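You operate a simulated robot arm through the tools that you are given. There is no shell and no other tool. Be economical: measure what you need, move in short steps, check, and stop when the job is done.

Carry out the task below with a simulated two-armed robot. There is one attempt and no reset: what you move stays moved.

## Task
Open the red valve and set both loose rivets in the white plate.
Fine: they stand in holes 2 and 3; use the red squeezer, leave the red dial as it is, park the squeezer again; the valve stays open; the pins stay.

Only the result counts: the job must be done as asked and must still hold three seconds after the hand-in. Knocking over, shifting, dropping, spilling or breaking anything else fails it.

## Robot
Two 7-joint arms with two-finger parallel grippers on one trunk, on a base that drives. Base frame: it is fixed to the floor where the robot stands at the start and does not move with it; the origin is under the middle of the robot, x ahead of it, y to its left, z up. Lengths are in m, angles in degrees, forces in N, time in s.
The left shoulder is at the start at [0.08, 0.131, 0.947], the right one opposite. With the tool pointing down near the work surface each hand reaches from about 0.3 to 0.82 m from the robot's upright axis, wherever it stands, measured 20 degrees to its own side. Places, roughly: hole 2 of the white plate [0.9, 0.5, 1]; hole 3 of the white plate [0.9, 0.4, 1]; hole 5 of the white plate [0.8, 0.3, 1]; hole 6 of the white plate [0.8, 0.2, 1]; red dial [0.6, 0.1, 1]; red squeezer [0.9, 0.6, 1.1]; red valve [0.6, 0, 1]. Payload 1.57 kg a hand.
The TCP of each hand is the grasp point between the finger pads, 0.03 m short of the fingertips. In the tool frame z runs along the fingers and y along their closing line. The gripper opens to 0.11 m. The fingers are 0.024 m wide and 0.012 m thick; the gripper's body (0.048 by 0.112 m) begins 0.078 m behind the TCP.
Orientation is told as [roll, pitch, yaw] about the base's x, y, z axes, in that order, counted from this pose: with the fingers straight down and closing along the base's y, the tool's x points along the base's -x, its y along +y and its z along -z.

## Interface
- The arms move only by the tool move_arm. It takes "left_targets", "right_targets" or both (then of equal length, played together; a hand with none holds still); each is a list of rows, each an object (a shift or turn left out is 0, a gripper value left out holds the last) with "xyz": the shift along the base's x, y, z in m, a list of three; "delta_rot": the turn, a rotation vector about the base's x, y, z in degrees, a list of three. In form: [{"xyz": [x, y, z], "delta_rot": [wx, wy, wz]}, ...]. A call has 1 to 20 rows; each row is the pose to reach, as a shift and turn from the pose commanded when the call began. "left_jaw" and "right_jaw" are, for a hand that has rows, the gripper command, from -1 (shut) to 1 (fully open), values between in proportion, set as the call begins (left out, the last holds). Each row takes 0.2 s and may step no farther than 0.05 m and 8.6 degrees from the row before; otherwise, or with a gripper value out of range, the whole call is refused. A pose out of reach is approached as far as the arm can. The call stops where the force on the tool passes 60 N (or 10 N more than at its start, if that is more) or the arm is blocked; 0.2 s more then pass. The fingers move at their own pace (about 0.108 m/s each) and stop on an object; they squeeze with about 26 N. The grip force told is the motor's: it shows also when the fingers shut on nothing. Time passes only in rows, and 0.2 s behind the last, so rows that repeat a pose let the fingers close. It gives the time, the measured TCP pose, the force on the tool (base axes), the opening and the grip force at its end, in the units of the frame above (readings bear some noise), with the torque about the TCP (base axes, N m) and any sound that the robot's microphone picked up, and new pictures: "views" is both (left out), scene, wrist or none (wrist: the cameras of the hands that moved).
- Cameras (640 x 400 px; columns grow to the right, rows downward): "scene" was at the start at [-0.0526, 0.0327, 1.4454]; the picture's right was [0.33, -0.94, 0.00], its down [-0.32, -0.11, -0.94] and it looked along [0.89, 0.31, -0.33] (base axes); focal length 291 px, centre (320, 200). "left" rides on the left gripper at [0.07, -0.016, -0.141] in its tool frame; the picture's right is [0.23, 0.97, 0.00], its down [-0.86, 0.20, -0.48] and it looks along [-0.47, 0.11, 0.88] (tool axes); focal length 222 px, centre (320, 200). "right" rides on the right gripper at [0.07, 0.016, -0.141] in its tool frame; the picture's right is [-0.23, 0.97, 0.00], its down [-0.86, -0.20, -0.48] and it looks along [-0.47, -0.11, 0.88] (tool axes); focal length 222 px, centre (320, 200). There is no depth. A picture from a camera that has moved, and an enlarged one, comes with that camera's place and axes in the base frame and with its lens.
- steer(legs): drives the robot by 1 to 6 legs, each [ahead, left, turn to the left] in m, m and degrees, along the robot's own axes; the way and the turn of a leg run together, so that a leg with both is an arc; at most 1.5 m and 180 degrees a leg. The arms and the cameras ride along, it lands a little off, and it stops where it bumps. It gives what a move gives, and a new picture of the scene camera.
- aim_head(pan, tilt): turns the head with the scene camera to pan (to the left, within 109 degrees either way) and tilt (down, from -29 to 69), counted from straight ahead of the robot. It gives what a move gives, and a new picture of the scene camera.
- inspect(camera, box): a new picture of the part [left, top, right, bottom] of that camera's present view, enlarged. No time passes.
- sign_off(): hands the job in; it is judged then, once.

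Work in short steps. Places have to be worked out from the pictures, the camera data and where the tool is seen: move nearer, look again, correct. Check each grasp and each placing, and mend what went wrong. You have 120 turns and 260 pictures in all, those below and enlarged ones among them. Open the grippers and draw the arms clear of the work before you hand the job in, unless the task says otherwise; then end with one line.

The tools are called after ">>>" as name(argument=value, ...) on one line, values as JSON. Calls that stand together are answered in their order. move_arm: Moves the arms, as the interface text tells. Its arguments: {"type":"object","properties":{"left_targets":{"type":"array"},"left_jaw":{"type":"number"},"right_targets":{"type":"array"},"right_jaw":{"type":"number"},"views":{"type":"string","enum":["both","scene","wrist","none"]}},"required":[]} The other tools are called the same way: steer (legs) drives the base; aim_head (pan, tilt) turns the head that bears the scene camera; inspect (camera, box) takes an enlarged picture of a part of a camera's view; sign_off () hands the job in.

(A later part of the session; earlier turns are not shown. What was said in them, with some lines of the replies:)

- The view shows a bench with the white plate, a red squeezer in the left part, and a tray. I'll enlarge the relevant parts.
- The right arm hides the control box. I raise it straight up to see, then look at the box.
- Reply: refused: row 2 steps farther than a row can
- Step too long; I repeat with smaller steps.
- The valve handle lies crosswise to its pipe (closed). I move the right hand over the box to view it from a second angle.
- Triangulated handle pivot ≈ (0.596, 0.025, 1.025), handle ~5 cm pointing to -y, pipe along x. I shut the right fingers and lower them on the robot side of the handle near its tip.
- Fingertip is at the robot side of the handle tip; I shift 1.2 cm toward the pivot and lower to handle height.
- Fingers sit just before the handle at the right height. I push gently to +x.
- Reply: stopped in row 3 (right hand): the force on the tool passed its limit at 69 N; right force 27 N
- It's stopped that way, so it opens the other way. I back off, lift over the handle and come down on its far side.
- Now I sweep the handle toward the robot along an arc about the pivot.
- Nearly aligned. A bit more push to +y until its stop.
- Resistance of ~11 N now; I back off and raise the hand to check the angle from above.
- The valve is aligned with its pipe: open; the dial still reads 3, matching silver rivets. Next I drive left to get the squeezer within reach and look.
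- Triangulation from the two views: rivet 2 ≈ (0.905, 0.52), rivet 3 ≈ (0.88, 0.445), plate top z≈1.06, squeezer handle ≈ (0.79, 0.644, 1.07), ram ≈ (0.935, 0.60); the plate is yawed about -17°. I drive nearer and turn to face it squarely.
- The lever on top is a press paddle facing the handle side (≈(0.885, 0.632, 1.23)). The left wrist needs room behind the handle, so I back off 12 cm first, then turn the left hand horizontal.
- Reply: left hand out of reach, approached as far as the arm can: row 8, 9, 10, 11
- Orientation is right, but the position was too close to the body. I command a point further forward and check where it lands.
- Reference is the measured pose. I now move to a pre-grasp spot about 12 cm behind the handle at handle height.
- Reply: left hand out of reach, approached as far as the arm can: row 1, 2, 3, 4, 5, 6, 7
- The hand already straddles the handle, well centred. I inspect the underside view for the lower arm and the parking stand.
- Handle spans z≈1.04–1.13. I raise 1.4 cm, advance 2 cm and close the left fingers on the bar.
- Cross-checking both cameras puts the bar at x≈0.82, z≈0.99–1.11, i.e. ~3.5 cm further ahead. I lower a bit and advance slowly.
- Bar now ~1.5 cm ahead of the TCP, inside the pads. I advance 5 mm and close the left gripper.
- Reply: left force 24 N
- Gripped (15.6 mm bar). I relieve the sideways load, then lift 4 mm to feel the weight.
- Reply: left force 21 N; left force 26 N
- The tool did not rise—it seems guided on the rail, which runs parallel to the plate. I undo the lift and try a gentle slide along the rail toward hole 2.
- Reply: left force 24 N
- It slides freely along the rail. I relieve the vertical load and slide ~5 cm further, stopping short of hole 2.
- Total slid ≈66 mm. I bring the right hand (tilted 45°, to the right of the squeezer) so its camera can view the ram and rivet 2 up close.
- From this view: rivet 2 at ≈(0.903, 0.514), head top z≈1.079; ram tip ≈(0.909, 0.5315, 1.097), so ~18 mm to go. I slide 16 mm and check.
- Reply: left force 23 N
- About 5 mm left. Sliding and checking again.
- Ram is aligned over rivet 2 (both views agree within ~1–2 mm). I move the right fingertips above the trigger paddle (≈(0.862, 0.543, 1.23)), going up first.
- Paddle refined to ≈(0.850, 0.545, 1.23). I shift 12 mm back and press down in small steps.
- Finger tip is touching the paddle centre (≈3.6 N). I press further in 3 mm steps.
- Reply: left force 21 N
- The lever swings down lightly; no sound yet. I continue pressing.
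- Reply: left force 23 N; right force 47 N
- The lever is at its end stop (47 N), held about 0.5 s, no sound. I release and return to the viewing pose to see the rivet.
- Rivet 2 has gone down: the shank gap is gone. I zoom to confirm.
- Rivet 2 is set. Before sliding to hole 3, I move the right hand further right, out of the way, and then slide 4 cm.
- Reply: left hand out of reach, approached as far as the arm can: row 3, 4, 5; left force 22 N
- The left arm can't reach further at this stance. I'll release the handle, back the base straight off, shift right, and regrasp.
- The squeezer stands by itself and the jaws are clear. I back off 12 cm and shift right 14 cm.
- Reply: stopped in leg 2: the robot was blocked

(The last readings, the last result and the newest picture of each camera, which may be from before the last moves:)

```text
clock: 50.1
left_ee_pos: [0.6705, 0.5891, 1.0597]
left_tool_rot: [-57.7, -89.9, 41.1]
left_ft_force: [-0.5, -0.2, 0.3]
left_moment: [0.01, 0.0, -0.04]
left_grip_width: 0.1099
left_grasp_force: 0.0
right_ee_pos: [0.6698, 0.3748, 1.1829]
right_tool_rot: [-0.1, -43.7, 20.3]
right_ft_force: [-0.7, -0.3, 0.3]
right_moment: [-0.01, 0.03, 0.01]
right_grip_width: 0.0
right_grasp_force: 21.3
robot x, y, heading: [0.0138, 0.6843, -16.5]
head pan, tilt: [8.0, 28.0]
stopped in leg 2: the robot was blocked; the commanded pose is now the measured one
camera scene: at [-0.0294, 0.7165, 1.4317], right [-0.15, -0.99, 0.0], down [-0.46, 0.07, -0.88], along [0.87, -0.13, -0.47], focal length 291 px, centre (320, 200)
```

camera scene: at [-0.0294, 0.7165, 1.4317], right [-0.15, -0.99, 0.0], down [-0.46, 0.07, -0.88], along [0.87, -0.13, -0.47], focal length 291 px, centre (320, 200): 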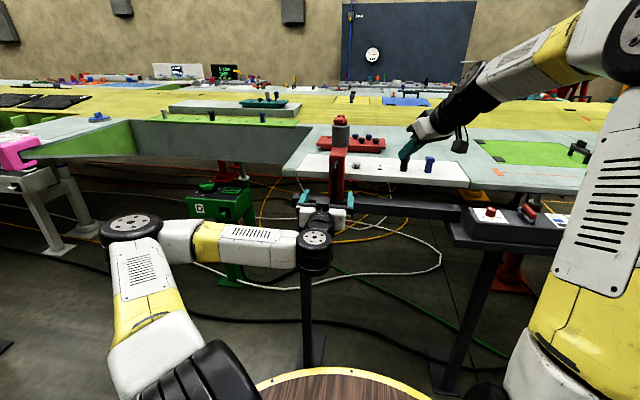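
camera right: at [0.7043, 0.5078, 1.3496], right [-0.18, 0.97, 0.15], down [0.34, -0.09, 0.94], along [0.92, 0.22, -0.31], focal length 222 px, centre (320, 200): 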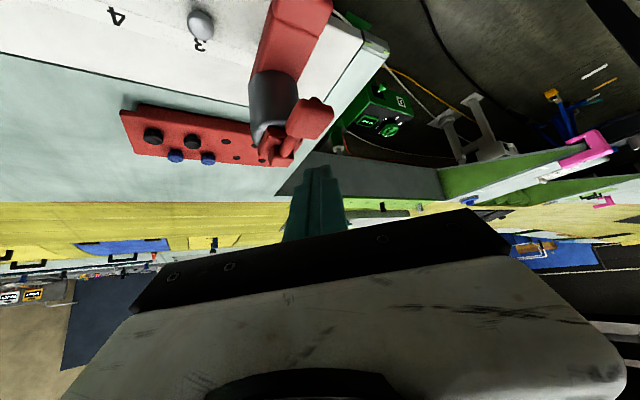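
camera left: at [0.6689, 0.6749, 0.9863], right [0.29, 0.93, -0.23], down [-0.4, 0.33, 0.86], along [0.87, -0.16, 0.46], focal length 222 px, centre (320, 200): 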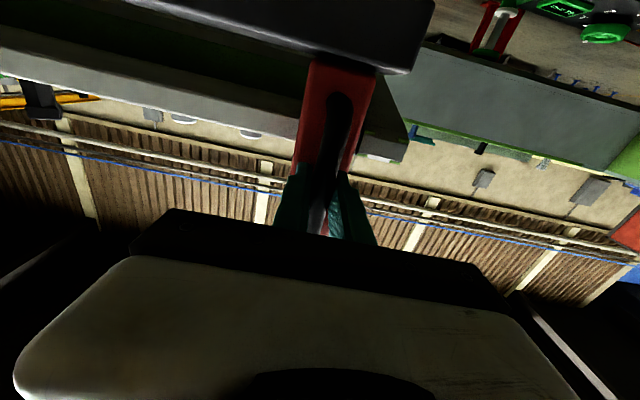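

Something blocked the rightward drive. I look around to the right and behind.

>>> aim_head(pan=-60, tilt=45)

>>> aim_head(pan=-105, tilt=50)

```text
clock: 51.5
left_ee_pos: [0.6705, 0.5887, 1.0602]
left_tool_rot: [-57.1, -89.9, 40.6]
left_ft_force: [0.2, 0.2, -0.7]
left_moment: [0.03, -0.02, -0.01]
left_grip_width: 0.1099
left_grasp_force: 0.1
right_ee_pos: [0.6706, 0.3751, 1.1818]
right_tool_rot: [-0.1, -43.7, 20.5]
right_ft_force: [-0.5, 0.1, 0.0]
right_moment: [-0.02, 0.02, -0.03]
right_grip_width: 0.0
right_grasp_force: 21.4
robot x, y, heading: [0.0133, 0.6859, -16.7]
head pan, tilt: [-60.0, 45.0]
camera scene: at [-0.1005, 0.6509, 1.4059], right [-0.97, -0.23, 0.0], down [-0.17, 0.69, -0.71], along [0.17, -0.69, -0.71], focal length 291 px, centre (320, 200)
```

scene: 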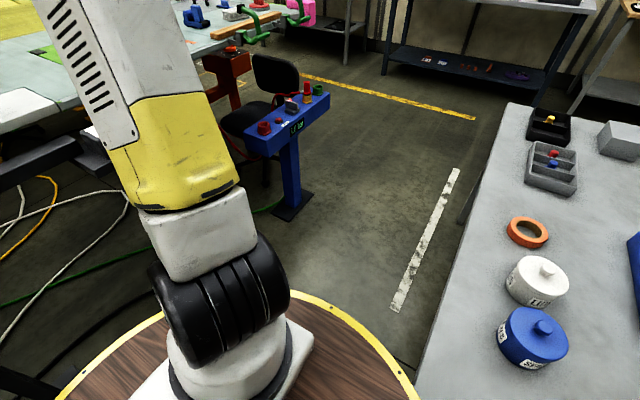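

```text
clock: 52.6
left_ee_pos: [0.671, 0.5891, 1.0608]
left_tool_rot: [-57.0, -89.9, 40.4]
left_ft_force: [-0.6, 0.7, -0.3]
left_moment: [0.01, -0.01, 0.01]
left_grip_width: 0.1101
left_grasp_force: 0.0
right_ee_pos: [0.6693, 0.3753, 1.1831]
right_tool_rot: [-0.1, -43.7, 20.5]
right_ft_force: [-0.7, -0.8, -0.1]
right_moment: [0.02, 0.04, -0.03]
right_grip_width: 0.0
right_grasp_force: 21.1
robot x, y, heading: [0.015, 0.689, -16.6]
head pan, tilt: [-105.0, 50.0]
camera scene: at [-0.1598, 0.6643, 1.399], right [-0.85, 0.52, 0.0], down [0.4, 0.65, -0.64], along [-0.34, -0.55, -0.77], focal length 291 px, centre (320, 200)
```

scene: 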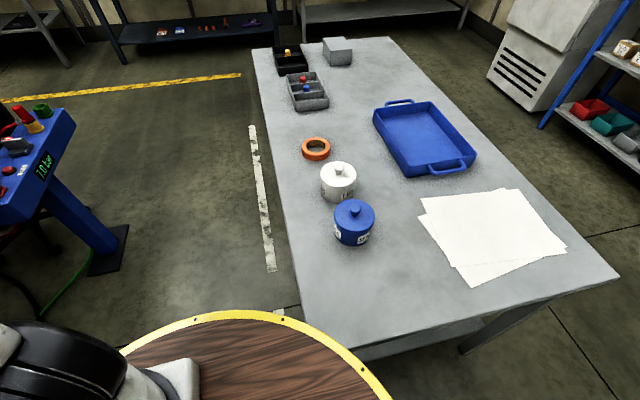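

The base rim is against the table behind. I first move the left hand left, then drive forward 5 cm before going right.

>>> move_arm(left_targets=[{"xyz": [0.009, 0.03, 0]}, {"xyz": [0.018, 0.06, 0]}, {"xyz": [0.027, 0.09, 0]}, {"xyz": [0.0365, 0.12, 0]}], views="none")

>>> steer(legs=[[0.05, 0, 0], [0, -0.14, 0]])

>>> aim_head(pan=8, tilt=28)

```text
clock: 53.6
left_ee_pos: [0.7047, 0.7083, 1.0595]
left_tool_rot: [-35.1, -89.9, 18.4]
left_ft_force: [0.0, 0.1, 0.0]
left_moment: [0.02, 0.02, 0.0]
left_grip_width: 0.11
left_grasp_force: 0.1
right_ee_pos: [0.6708, 0.3753, 1.1825]
right_tool_rot: [-0.1, -43.7, 20.3]
right_ft_force: [-0.5, 0.6, 0.3]
right_moment: [0.03, 0.04, 0.03]
right_grip_width: 0.0
right_grasp_force: 21.5
robot x, y, heading: [0.0162, 0.6932, -16.8]
head pan, tilt: [-105.0, 50.0]
```

```text
clock: 55.5
left_ee_pos: [0.7398, 0.5589, 1.0595]
left_tool_rot: [-39.1, -89.9, 18.4]
left_ft_force: [0.0, 0.4, 0.1]
left_moment: [0.01, 0.0, -0.01]
left_grip_width: 0.1101
left_grasp_force: 0.1
right_ee_pos: [0.6801, 0.2301, 1.1837]
right_tool_rot: [-0.1, -43.9, 16.0]
right_ft_force: [0.4, 0.6, -0.3]
right_moment: [0.01, 0.01, 0.01]
right_grip_width: 0.0
right_grasp_force: 21.6
robot x, y, heading: [0.047, 0.5895, -20.6]
head pan, tilt: [-105.0, 50.0]
stopped in leg 2: the robot was blocked; the commanded pose is now the measured one
camera scene: at [-0.1262, 0.5787, 1.399], right [-0.81, 0.58, 0.0], down [0.45, 0.62, -0.64], along [-0.37, -0.52, -0.77], focal length 291 px, centre (320, 200)
```

scene: 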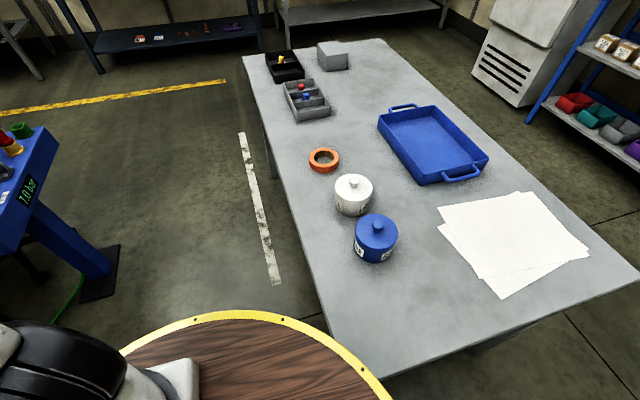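

```text
clock: 57.4
left_ee_pos: [0.7397, 0.5614, 1.0599]
left_tool_rot: [-54.8, -89.9, 34.1]
left_ft_force: [-0.3, -0.4, -0.5]
left_moment: [-0.03, -0.01, 0.0]
left_grip_width: 0.1102
left_grasp_force: 0.1
right_ee_pos: [0.6813, 0.2299, 1.1825]
right_tool_rot: [0.0, -43.6, 16.3]
right_ft_force: [0.5, -0.1, -0.3]
right_moment: [-0.05, -0.02, 0.0]
right_grip_width: 0.0
right_grasp_force: 20.9
robot x, y, heading: [0.0508, 0.5932, -20.3]
head pan, tilt: [8.0, 28.0]
camera scene: at [0.0076, 0.6213, 1.4317], right [-0.22, -0.98, 0.0], down [-0.46, 0.1, -0.88], along [0.86, -0.19, -0.47], focal length 291 px, centre (320, 200)
```

scene: 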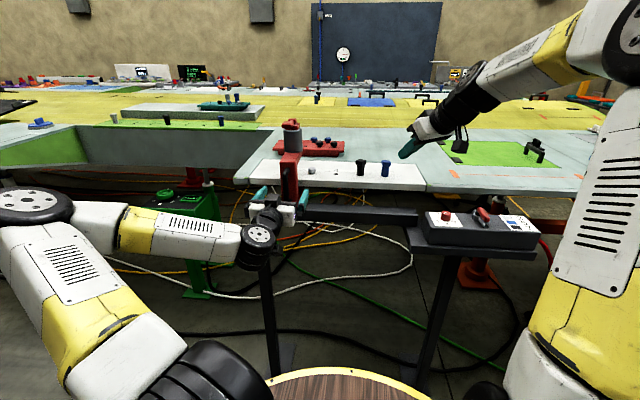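

Blocked again by the table behind, but this stance (0.05, 0.59, -20°) already suffices for hole 3. I check alignment of the left hand with the handle.

>>> inspect(camera="left", box=[160, 0, 480, 200])

>>> inspect(camera="scene", box=[230, 105, 360, 235])

```text
2.00 times, centred on (320, 100) of left
camera zoom: at [0.6008, 0.5941, 0.9893], right [0.34, 0.91, -0.23], down [-0.38, 0.36, 0.86], along [0.86, -0.21, 0.47], focal length 444 px, centre (320, 400)
```

zoom: 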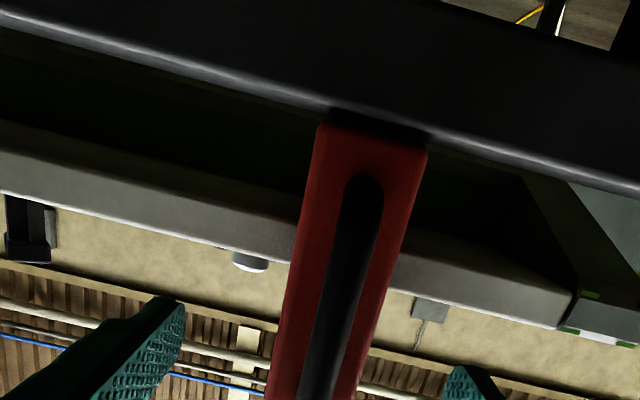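

```text
3.08 times, centred on (295, 170) of scene
camera zoom: at [0.0076, 0.6213, 1.4317], right [-0.22, -0.98, 0.0], down [-0.46, 0.1, -0.88], along [0.86, -0.19, -0.47], focal length 895 px, centre (397, 292)
```

zoom: 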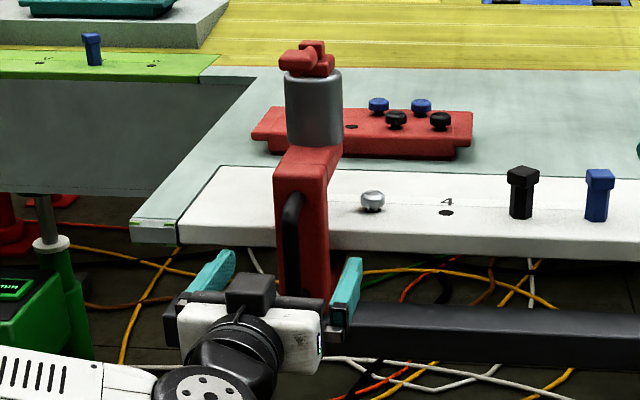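

Hand is centred on the handle. I drive forward 3.5 cm so both arms have good reach; the open jaws straddle the bar.

>>> steer(legs=[[0.035, 0, 0]])

>>> inspect(camera="left", box=[160, 50, 480, 250])

```text
clock: 58.2
left_ee_pos: [0.7725, 0.5485, 1.0603]
left_tool_rot: [-57.5, -89.9, 36.8]
left_ft_force: [0.0, -0.9, 0.5]
left_moment: [-0.02, -0.02, 0.03]
left_grip_width: 0.11
left_grasp_force: 0.0
right_ee_pos: [0.7131, 0.2173, 1.1823]
right_tool_rot: [-0.2, -43.7, 16.2]
right_ft_force: [-0.6, 0.1, 0.1]
right_moment: [0.01, 0.01, 0.0]
right_grip_width: 0.0
right_grasp_force: 21.4
robot x, y, heading: [0.0826, 0.5802, -20.9]
head pan, tilt: [8.0, 28.0]
camera scene: at [0.0403, 0.609, 1.4317], right [-0.22, -0.98, 0.0], down [-0.46, 0.1, -0.88], along [0.86, -0.19, -0.47], focal length 291 px, centre (320, 200)
```

scene: 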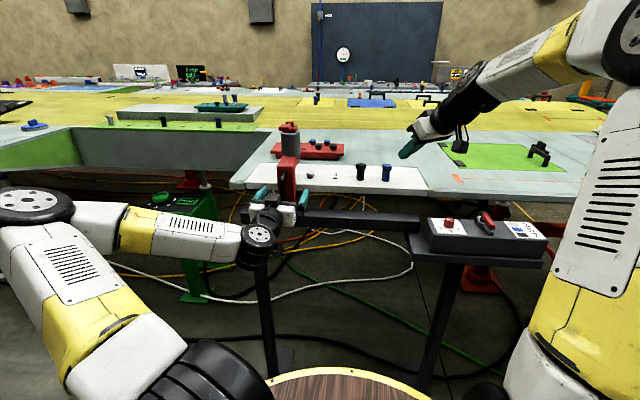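

```text
2.00 times, centred on (320, 150) of left
camera zoom: at [0.6335, 0.5817, 0.9893], right [0.34, 0.91, -0.23], down [-0.38, 0.36, 0.86], along [0.86, -0.21, 0.47], focal length 444 px, centre (320, 300)
```

zoom: 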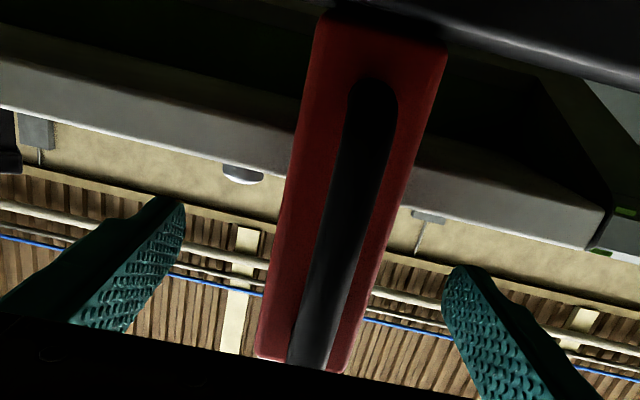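

Good. I straighten the yaw by 3.8°, shift 3 mm left, 5 mm forward, then close.

>>> move_arm(left_targets=[{"xyz": [0.003, 0.0025, 0], "delta_rot": [0, 0, 2]}, {"xyz": [0.006, 0.002, 0], "delta_rot": [0, 0, 3.8]}, {"xyz": [0.006, 0.002, 0], "delta_rot": [0, 0, 3.8]}], left_jaw=1, views="none")

>>> move_arm(left_targets=[{"xyz": [0, 0, 0]}, {"xyz": [0, 0, 0]}, {"xyz": [0, 0, 0]}, {"xyz": [0, 0, 0]}], left_jaw=-1, views="wrist")

```text
clock: 59.0
left_ee_pos: [0.7787, 0.5514, 1.0604]
left_tool_rot: [-64.2, -89.9, 47.4]
left_ft_force: [0.1, 0.2, -0.1]
left_moment: [-0.03, 0.0, 0.01]
left_grip_width: 0.1102
left_grasp_force: 0.0
right_ee_pos: [0.7131, 0.2175, 1.1822]
right_tool_rot: [-0.1, -43.8, 16.2]
right_ft_force: [-0.3, 0.3, 0.9]
right_moment: [-0.01, -0.03, 0.02]
right_grip_width: 0.0
right_grasp_force: 21.6
robot x, y, heading: [0.0807, 0.5749, -20.8]
head pan, tilt: [8.0, 28.0]
```

```text
clock: 60.0
left_ee_pos: [0.7783, 0.5486, 1.0607]
left_tool_rot: [-46.8, -89.9, 30.0]
left_ft_force: [-0.1, -3.3, 1.2]
left_moment: [0.29, 0.21, -0.12]
left_grip_width: 0.0155
left_grasp_force: 31.4
right_ee_pos: [0.7134, 0.2167, 1.1832]
right_tool_rot: [-0.1, -43.8, 16.2]
right_ft_force: [-0.3, -0.5, -1.2]
right_moment: [0.02, -0.01, 0.0]
right_grip_width: 0.0002
right_grasp_force: 21.7
robot x, y, heading: [0.0762, 0.5755, -20.6]
head pan, tilt: [8.0, 28.0]
camera left: at [0.6378, 0.5745, 0.9899], right [0.28, 0.93, -0.23], down [-0.4, 0.33, 0.86], along [0.87, -0.15, 0.47], focal length 222 px, centre (320, 200)
```

left: 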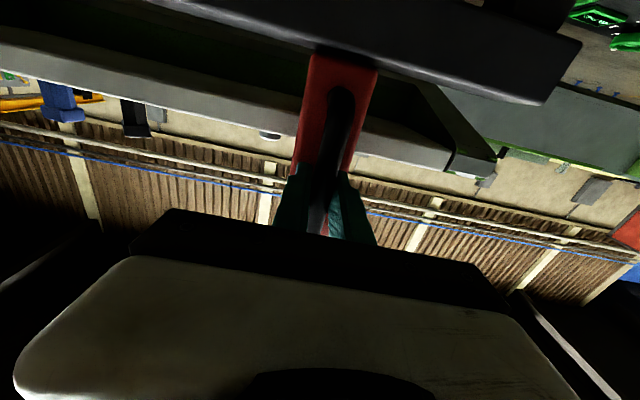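

Regrasped. I slide 5 cm toward hole 3 and then bring the right hand's camera near.

>>> move_arm(left_targets=[{"xyz": [-0.0035, -0.012, 0]}, {"xyz": [-0.007, -0.024, 0]}, {"xyz": [-0.011, -0.036, 0]}, {"xyz": [-0.0145, -0.0479, 0]}, {"xyz": [-0.0145, -0.0479, 0]}], views="none")

>>> move_arm(right_targets=[{"xyz": [0.025, 0.03, 0]}, {"xyz": [0.05, 0.06, 0]}, {"xyz": [0.07, 0.09, -0.005]}, {"xyz": [0.083, 0.12, -0.012]}, {"xyz": [0.083, 0.12, -0.012]}], views="scene")

>>> inspect(camera="right", box=[280, 80, 440, 180])

```text
clock: 61.2
left_ee_pos: [0.762, 0.5007, 1.0594]
left_tool_rot: [-85.7, -89.9, 68.6]
left_ft_force: [0.6, -3.3, 5.0]
left_moment: [0.37, 0.43, -0.1]
left_grip_width: 0.0158
left_grasp_force: 31.4
right_ee_pos: [0.713, 0.2167, 1.1843]
right_tool_rot: [-0.1, -43.7, 16.1]
right_ft_force: [0.3, -0.9, -0.3]
right_moment: [0.03, 0.02, -0.04]
right_grip_width: 0.0001
right_grasp_force: 21.2
robot x, y, heading: [0.0844, 0.581, -20.7]
head pan, tilt: [8.0, 28.0]
```

```text
clock: 62.4
left_ee_pos: [0.7626, 0.5015, 1.0604]
left_tool_rot: [-100.2, -89.9, 83.2]
left_ft_force: [-0.1, -2.0, 6.0]
left_moment: [0.17, -0.27, 0.04]
left_grip_width: 0.0162
left_grasp_force: 31.0
right_ee_pos: [0.7971, 0.3374, 1.1705]
right_tool_rot: [-0.1, -43.9, 16.1]
right_ft_force: [-1.2, 0.2, 0.3]
right_moment: [-0.02, 0.0, -0.04]
right_grip_width: 0.0001
right_grasp_force: 21.1
robot x, y, heading: [0.0816, 0.5794, -20.9]
head pan, tilt: [8.0, 28.0]
camera scene: at [0.0401, 0.6089, 1.4317], right [-0.22, -0.98, 0.0], down [-0.46, 0.1, -0.88], along [0.86, -0.19, -0.47], focal length 291 px, centre (320, 200)
```

scene: 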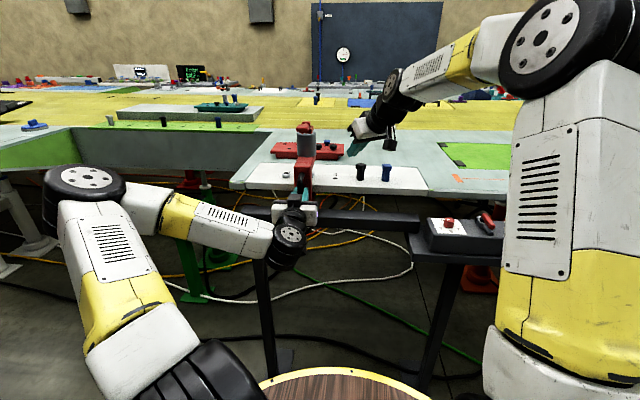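

```text
4.00 times, centred on (360, 130) of right
camera zoom: at [0.6504, 0.3121, 1.2245], right [-0.11, 0.98, 0.16], down [0.33, -0.11, 0.94], along [0.94, 0.16, -0.31], focal length 888 px, centre (160, 480)
```

zoom: 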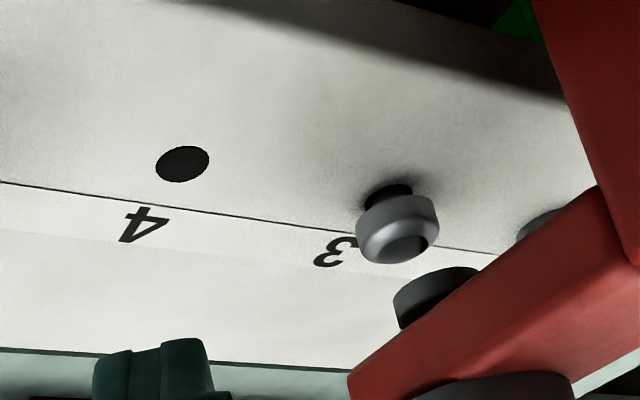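

About 12 mm left. Slide and re-check from both cameras.

>>> move_arm(left_targets=[{"xyz": [-0.0017, -0.006, -0.001]}, {"xyz": [-0.0034, -0.0115, -0.001]}, {"xyz": [-0.0034, -0.0115, -0.001]}], views="none")

>>> inspect(camera="right", box=[330, 100, 430, 163])

>>> inspect(camera="scene", box=[265, 105, 345, 205])

```text
clock: 63.2
left_ee_pos: [0.7601, 0.4912, 1.0612]
left_tool_rot: [-141.2, -89.9, 124.4]
left_ft_force: [-9.5, 9.3, 15.9]
left_moment: [0.11, -0.41, -0.03]
left_grip_width: 0.0158
left_grasp_force: 31.5
right_ee_pos: [0.7958, 0.3373, 1.1703]
right_tool_rot: [-0.1, -43.8, 16.1]
right_ft_force: [-0.1, 0.4, 0.6]
right_moment: [-0.01, -0.01, 0.0]
right_grip_width: 0.0
right_grasp_force: 21.2
robot x, y, heading: [0.0777, 0.579, -20.5]
head pan, tilt: [8.0, 28.0]
```

```text
6.35 times, centred on (380, 132) of right
camera zoom: at [0.6495, 0.3128, 1.225], right [-0.11, 0.98, 0.15], down [0.33, -0.11, 0.94], along [0.94, 0.16, -0.31], focal length 1410 px, centre (-61, 635)
```

zoom: 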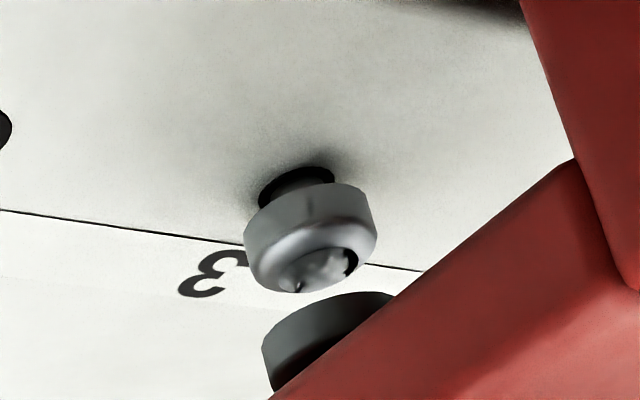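

```text
4.00 times, centred on (305, 155) of scene
camera zoom: at [0.0393, 0.6096, 1.4316], right [-0.22, -0.98, 0.0], down [-0.46, 0.1, -0.88], along [0.86, -0.19, -0.47], focal length 1164 px, centre (380, 380)
```

zoom: 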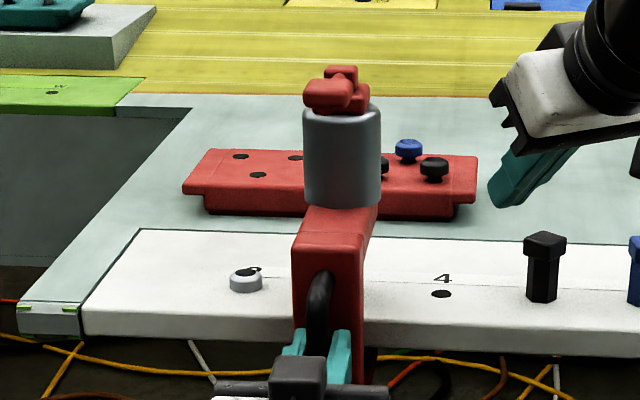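

Alignment matches the hole-2 picture and the scene view. I raise the right hand, move it over the paddle and lower to contact.

>>> move_arm(right_targets=[{"xyz": [-0.01, 0.0, 0.045]}, {"xyz": [-0.02, 0.0, 0.09]}, {"xyz": [-0.02, 0.01, 0.128]}, {"xyz": [-0.01, 0.05, 0.128]}, {"xyz": [0.005, 0.09, 0.125]}, {"xyz": [0.015, 0.128, 0.12]}, {"xyz": [0.015, 0.128, 0.1]}, {"xyz": [0.015, 0.128, 0.092]}], views="none")

>>> inspect(camera="scene", box=[265, 85, 345, 185])

>>> inspect(camera="right", box=[240, 90, 400, 190])

```text
clock: 65.0
left_ee_pos: [0.7594, 0.4889, 1.059]
left_tool_rot: [-97.1, -89.8, 80.1]
left_ft_force: [-1.9, 6.3, 13.8]
left_moment: [0.16, -0.48, -0.05]
left_grip_width: 0.0158
left_grasp_force: 31.5
right_ee_pos: [0.8117, 0.467, 1.2641]
right_tool_rot: [-0.2, -43.9, 16.2]
right_ft_force: [-0.1, 0.7, 2.0]
right_moment: [0.02, 0.0, 0.01]
right_grip_width: 0.0
right_grasp_force: 21.4
robot x, y, heading: [0.0819, 0.5784, -20.7]
head pan, tilt: [8.0, 28.0]
```

```text
4.00 times, centred on (305, 135) of scene
camera zoom: at [0.0397, 0.6094, 1.4317], right [-0.22, -0.98, 0.0], down [-0.46, 0.1, -0.88], along [0.86, -0.19, -0.47], focal length 1164 px, centre (380, 460)
```

zoom: 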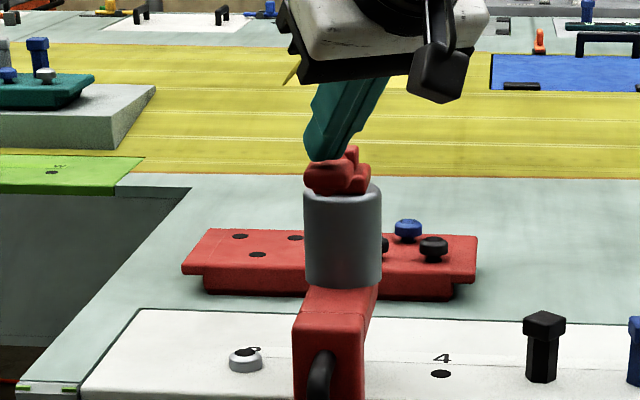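

```text
4.00 times, centred on (320, 140) of right
camera zoom: at [0.6649, 0.4424, 1.3191], right [-0.11, 0.98, 0.16], down [0.33, -0.11, 0.94], along [0.94, 0.16, -0.31], focal length 888 px, centre (320, 440)
```

zoom: 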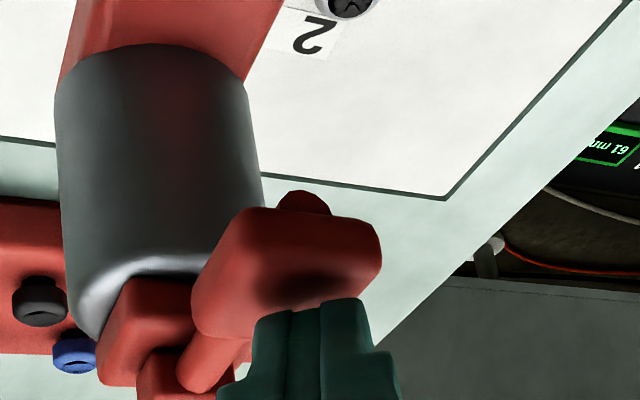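

Contact on the paddle as before. I press down to its end stop.

>>> move_arm(right_targets=[{"xyz": [0, -0.001, -0.005]}, {"xyz": [0, -0.001, -0.01]}, {"xyz": [0, -0.001, -0.015]}, {"xyz": [0, -0.001, -0.02]}, {"xyz": [0, -0.001, -0.025]}, {"xyz": [0, -0.001, -0.029]}, {"xyz": [0, -0.001, -0.032]}, {"xyz": [0, -0.001, -0.032]}], views="none")

```text
clock: 66.8
left_ee_pos: [0.7595, 0.4901, 1.0593]
left_tool_rot: [-81.9, -89.9, 65.0]
left_ft_force: [15.8, -4.7, 6.9]
left_moment: [0.03, -0.51, -0.02]
left_grip_width: 0.0156
left_grasp_force: 31.2
right_ee_pos: [0.8118, 0.4642, 1.238]
right_tool_rot: [-0.2, -44.4, 16.2]
right_ft_force: [-4.2, 4.8, 39.5]
right_moment: [-0.17, -0.49, 0.02]
right_grip_width: 0.0002
right_grasp_force: 21.5
robot x, y, heading: [0.0833, 0.577, -20.7]
head pan, tilt: [8.0, 28.0]
```

Lever at its stop (≈40 N). I release and go to the viewing pose.

>>> move_arm(right_targets=[{"xyz": [0, 0, 0.02]}, {"xyz": [-0.005, 0, 0.06]}, {"xyz": [-0.015, -0.04, 0.06]}, {"xyz": [-0.025, -0.08, 0.06]}, {"xyz": [-0.03, -0.115, 0.04]}, {"xyz": [-0.025, -0.124, 0.0]}, {"xyz": [-0.02, -0.124, -0.04]}, {"xyz": [-0.017, -0.124, -0.066]}, {"xyz": [-0.017, -0.124, -0.066]}], views="none")

>>> inspect(camera="right", box=[330, 100, 430, 163])

```text
clock: 68.8
left_ee_pos: [0.7598, 0.4905, 1.0588]
left_tool_rot: [-92.3, -89.8, 75.5]
left_ft_force: [-1.6, 9.3, 13.4]
left_moment: [0.28, -0.07, -0.04]
left_grip_width: 0.0159
left_grasp_force: 32.1
right_ee_pos: [0.7936, 0.3395, 1.167]
right_tool_rot: [-0.2, -43.7, 16.1]
right_ft_force: [-0.4, -0.1, 0.7]
right_moment: [0.01, 0.01, 0.0]
right_grip_width: 0.0
right_grasp_force: 21.9
robot x, y, heading: [0.0803, 0.5777, -20.5]
head pan, tilt: [8.0, 28.0]
```

```text
6.35 times, centred on (380, 132) of right
camera zoom: at [0.6479, 0.3158, 1.222], right [-0.11, 0.98, 0.15], down [0.33, -0.11, 0.94], along [0.94, 0.16, -0.31], focal length 1410 px, centre (-61, 635)
```

zoom: 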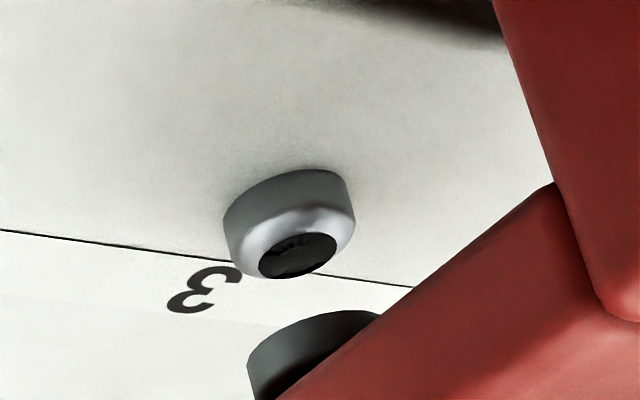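

Both rivets are set. Now I slide the squeezer back to its parking spot (TCP ≈ (0.811, 0.648)).

>>> move_arm(left_targets=[{"xyz": [0.0, 0.001, 0.001]}, {"xyz": [0.0055, 0.019, 0.001]}, {"xyz": [0.0115, 0.038, 0.001]}, {"xyz": [0.0175, 0.057, 0.001]}, {"xyz": [0.023, 0.076, 0.001]}, {"xyz": [0.029, 0.095, 0.001]}, {"xyz": [0.0345, 0.114, 0.001]}, {"xyz": [0.04, 0.132, 0.001]}, {"xyz": [0.0445, 0.147, 0.001]}, {"xyz": [0.0445, 0.147, 0.001]}], views="scene")

```text
clock: 71.0
left_ee_pos: [0.8067, 0.6376, 1.059]
left_tool_rot: [-48.5, -89.9, 31.8]
left_ft_force: [21.3, -3.9, 4.0]
left_moment: [0.47, 0.1, -0.01]
left_grip_width: 0.016
left_grasp_force: 31.3
right_ee_pos: [0.7959, 0.3394, 1.1672]
right_tool_rot: [-0.2, -43.7, 16.2]
right_ft_force: [-0.7, 0.0, -0.5]
right_moment: [-0.02, 0.04, 0.01]
right_grip_width: 0.0001
right_grasp_force: 21.4
robot x, y, heading: [0.0825, 0.5802, -20.6]
head pan, tilt: [8.0, 28.0]
camera scene: at [0.0412, 0.6089, 1.4317], right [-0.22, -0.98, 0.0], down [-0.46, 0.1, -0.88], along [0.86, -0.19, -0.47], focal length 291 px, centre (320, 200)
```

scene: 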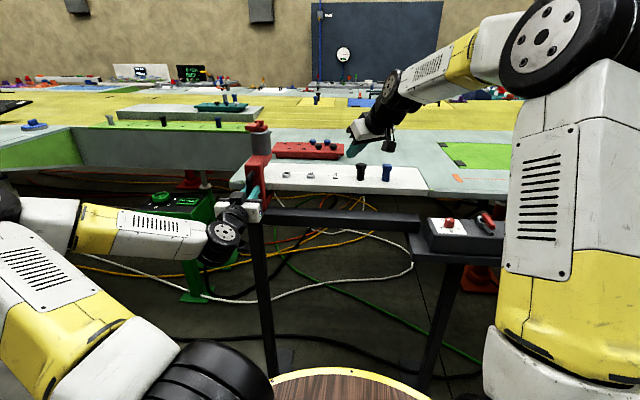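

About 11 mm remain. I finish gently, watching for the end stop.

>>> move_arm(left_targets=[{"xyz": [0.004, 0.004, 0.0]}, {"xyz": [0.006, 0.008, 0.0]}, {"xyz": [0.007, 0.011, 0.0]}, {"xyz": [0.0075, 0.013, 0.0]}, {"xyz": [0.0075, 0.013, 0.0]}], views="none")

>>> inspect(camera="scene", box=[210, 105, 340, 235])

>>> inspect(camera="left", box=[180, 0, 460, 175])

```text
clock: 72.2
left_ee_pos: [0.8098, 0.6481, 1.0585]
left_tool_rot: [-31.1, -89.8, 13.7]
left_ft_force: [-25.0, -3.5, -1.0]
left_moment: [0.35, -0.17, 0.02]
left_grip_width: 0.0159
left_grasp_force: 30.7
right_ee_pos: [0.7931, 0.339, 1.1687]
right_tool_rot: [-0.2, -43.8, 16.2]
right_ft_force: [-0.2, -0.9, 0.5]
right_moment: [0.01, 0.04, 0.01]
right_grip_width: 0.0001
right_grasp_force: 21.0
robot x, y, heading: [0.0826, 0.5783, -20.8]
head pan, tilt: [8.0, 28.0]
```

```text
3.08 times, centred on (275, 170) of scene
camera zoom: at [0.039, 0.6088, 1.4316], right [-0.22, -0.98, 0.0], down [-0.46, 0.1, -0.88], along [0.86, -0.19, -0.47], focal length 895 px, centre (458, 292)
```

zoom: 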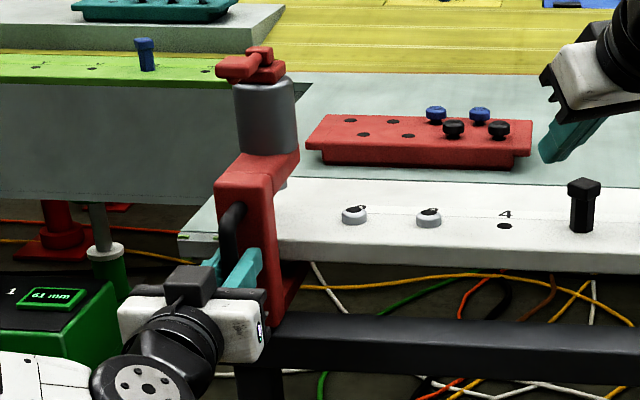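

```text
2.29 times, centred on (320, 88) of left
camera zoom: at [0.6699, 0.6743, 0.9892], right [0.29, 0.93, -0.23], down [-0.4, 0.33, 0.86], along [0.87, -0.16, 0.46], focal length 508 px, centre (320, 457)
```

zoom: 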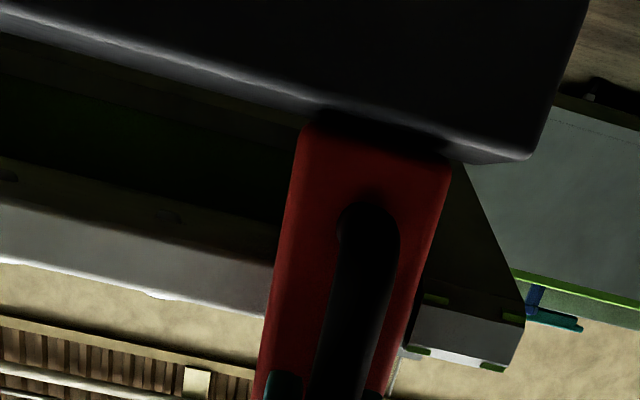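

The view equals the initial parked one. I relieve the load, and open the left gripper.

>>> move_arm(left_targets=[{"xyz": [-0.003, -0.0, 0.0]}, {"xyz": [-0.003, -0.0, 0.0]}], views="none")

>>> move_arm(left_targets=[{"xyz": [0, 0, 0]}, {"xyz": [0, 0, 0]}, {"xyz": [0, 0, 0]}, {"xyz": [0, 0, 0]}], left_jaw=1, views="wrist")

```text
clock: 72.8
left_ee_pos: [0.811, 0.6477, 1.0598]
left_tool_rot: [-26.4, -89.9, 9.3]
left_ft_force: [6.0, -18.2, -10.3]
left_moment: [0.41, 0.24, 0.09]
left_grip_width: 0.0159
left_grasp_force: 31.2
right_ee_pos: [0.7965, 0.3384, 1.1675]
right_tool_rot: [-0.1, -43.7, 16.1]
right_ft_force: [0.3, 0.6, 0.9]
right_moment: [0.02, -0.02, 0.01]
right_grip_width: 0.0003
right_grasp_force: 21.0
robot x, y, heading: [0.083, 0.5794, -20.6]
head pan, tilt: [8.0, 28.0]
```

```text
clock: 73.8
left_ee_pos: [0.8103, 0.6505, 1.0591]
left_tool_rot: [-57.3, -89.9, 40.4]
left_ft_force: [-0.4, -0.1, 0.1]
left_moment: [0.02, 0.03, -0.01]
left_grip_width: 0.11
left_grasp_force: 0.1
right_ee_pos: [0.7947, 0.3397, 1.167]
right_tool_rot: [-0.2, -43.7, 16.2]
right_ft_force: [0.1, 0.1, -1.2]
right_moment: [0.03, 0.03, 0.0]
right_grip_width: 0.0
right_grasp_force: 21.3
robot x, y, heading: [0.0863, 0.579, -20.8]
head pan, tilt: [8.0, 28.0]
camera left: at [0.669, 0.6756, 0.9897], right [0.28, 0.93, -0.23], down [-0.4, 0.33, 0.86], along [0.87, -0.15, 0.47], focal length 222 px, centre (320, 200)
```

left: 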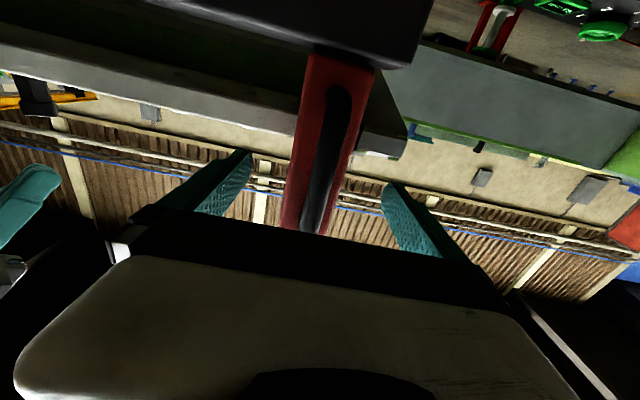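

Released. I draw the left hand straight back, then left/up, and the right hand up and back.

>>> move_arm(left_targets=[{"xyz": [-0.019, 0.006, 0]}, {"xyz": [-0.038, 0.0115, 0]}, {"xyz": [-0.057, 0.017, 0]}, {"xyz": [-0.066, 0.02, 0]}, {"xyz": [-0.066, 0.02, 0]}], right_targets=[{"xyz": [-0.02, -0.01, 0.02]}, {"xyz": [-0.05, -0.02, 0.04]}, {"xyz": [-0.08, -0.03, 0.06]}, {"xyz": [-0.11, -0.04, 0.08]}, {"xyz": [-0.14, -0.05, 0.1]}], views="both")

```text
clock: 75.0
left_ee_pos: [0.7426, 0.6717, 1.0588]
left_tool_rot: [-59.2, -90.0, 42.3]
left_ft_force: [1.0, 0.6, -0.6]
left_moment: [0.0, -0.03, -0.01]
left_grip_width: 0.1098
left_grasp_force: 0.2
right_ee_pos: [0.6565, 0.2898, 1.266]
right_tool_rot: [-0.1, -43.8, 16.2]
right_ft_force: [0.7, 0.6, 0.0]
right_moment: [0.0, 0.02, 0.01]
right_grip_width: 0.0002
right_grasp_force: 21.5
robot x, y, heading: [0.0835, 0.5798, -20.7]
head pan, tilt: [8.0, 28.0]
camera scene: at [0.0407, 0.609, 1.4317], right [-0.22, -0.98, 0.0], down [-0.46, 0.1, -0.88], along [0.86, -0.19, -0.47], focal length 291 px, centre (320, 200)
camera right: at [0.5092, 0.2649, 1.3198], right [-0.11, 0.98, 0.16], down [0.33, -0.11, 0.94], along [0.94, 0.16, -0.31], focal length 222 px, centre (320, 200)
camera left: at [0.6023, 0.6955, 0.9886], right [0.28, 0.93, -0.23], down [-0.4, 0.33, 0.86], along [0.87, -0.15, 0.47], focal length 222 px, centre (320, 200)
```

scene: 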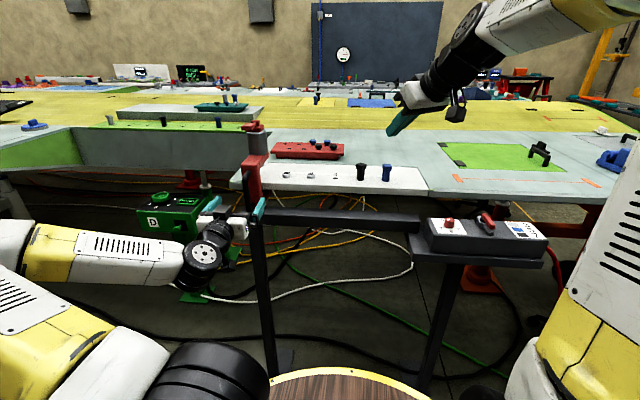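
right: 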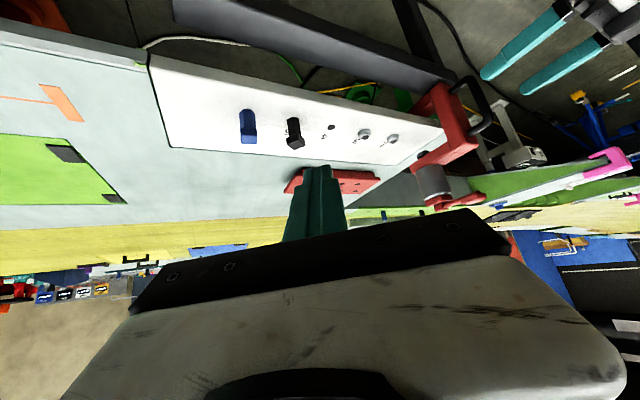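
left: 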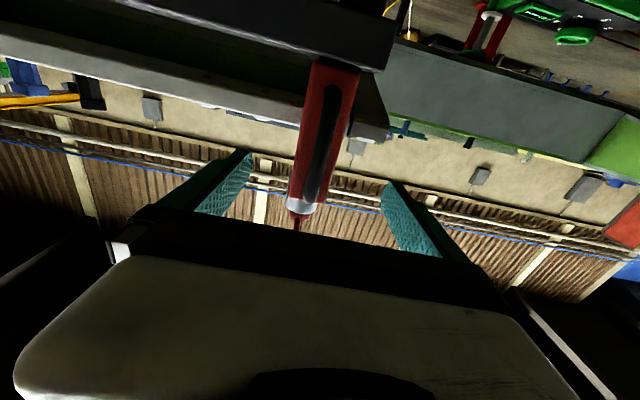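

Clear of the handle. I move the left hand further left, open the right gripper, and do a final check.

>>> move_arm(left_targets=[{"xyz": [0.005, 0.03, 0.01]}, {"xyz": [0.01, 0.065, 0.02]}, {"xyz": [0.015, 0.1, 0.03]}, {"xyz": [0.015, 0.1, 0.03]}], right_targets=[{"xyz": [-0.02, 0, 0.02]}, {"xyz": [-0.05, 0, 0.04]}, {"xyz": [-0.08, 0, 0.05]}, {"xyz": [-0.08, 0, 0.05]}], right_jaw=1, views="scene")

>>> inspect(camera="scene", box=[210, 105, 410, 230])

>>> inspect(camera="scene", box=[400, 190, 560, 290])

```text
clock: 76.0
left_ee_pos: [0.7578, 0.771, 1.0887]
left_tool_rot: [-54.3, -89.9, 37.4]
left_ft_force: [-0.8, -0.5, 0.3]
left_moment: [-0.03, 0.0, 0.0]
left_grip_width: 0.11
left_grasp_force: 0.0
right_ee_pos: [0.5735, 0.2902, 1.3137]
right_tool_rot: [-0.1, -43.7, 16.2]
right_ft_force: [0.9, -0.9, 0.0]
right_moment: [-0.03, 0.02, -0.01]
right_grip_width: 0.1099
right_grasp_force: 0.0
robot x, y, heading: [0.0816, 0.5757, -20.6]
head pan, tilt: [8.0, 28.0]
camera scene: at [0.0403, 0.6091, 1.4317], right [-0.22, -0.98, 0.0], down [-0.46, 0.1, -0.88], along [0.86, -0.19, -0.47], focal length 291 px, centre (320, 200)
```

scene: 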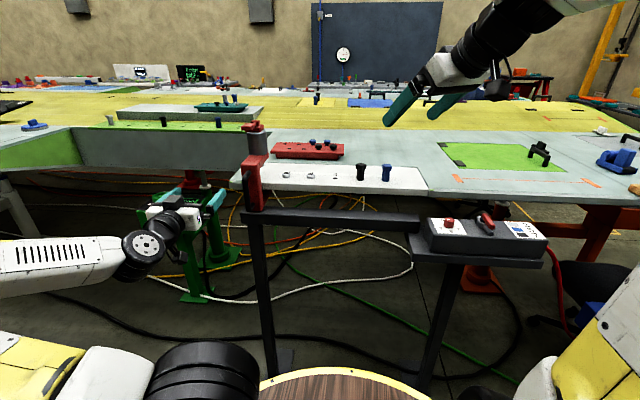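

```text
3.20 times, centred on (310, 168) of scene
camera zoom: at [0.0403, 0.6091, 1.4317], right [-0.22, -0.98, 0.0], down [-0.46, 0.1, -0.88], along [0.86, -0.19, -0.47], focal length 931 px, centre (352, 304)
```

zoom: 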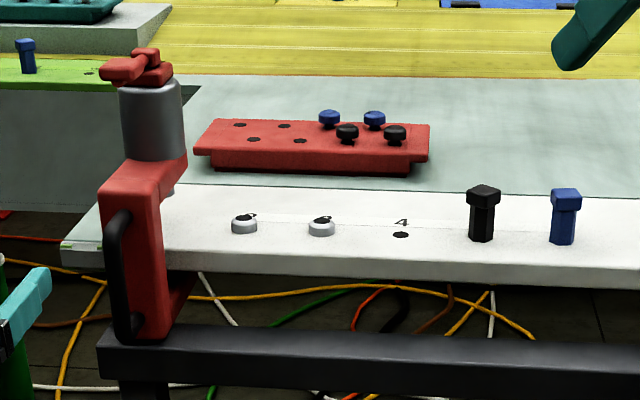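

```text
4.00 times, centred on (480, 240) of scene
camera zoom: at [0.0403, 0.6091, 1.4317], right [-0.22, -0.98, 0.0], down [-0.46, 0.1, -0.88], along [0.86, -0.19, -0.47], focal length 1164 px, centre (-320, 40)
```

zoom: 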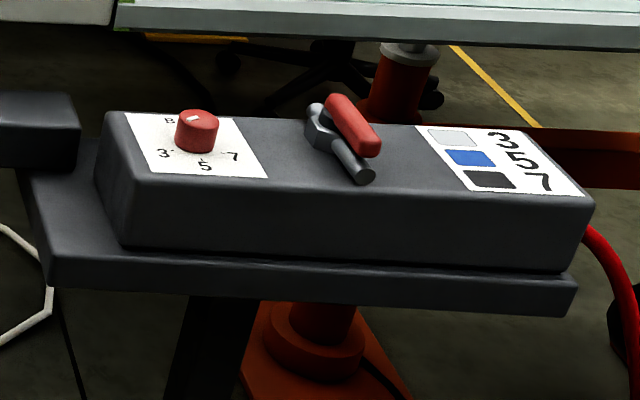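

Both rivets are seated. The squeezer is parked, the valve is aligned with its pipe, the dial is unchanged, the pins are in place, and both hands are clear and open. I hand in.

>>> sign_off()

```text
The job is handed in.
```

The red valve is open, the rivets in holes 2 and 3 are set, and the red squeezer is parked. The dial and pins are as they were. Twice while repositioning, the base was stopped, it seems by the grey table behind it; I saw no sign that anything there moved, but I did not measure it.
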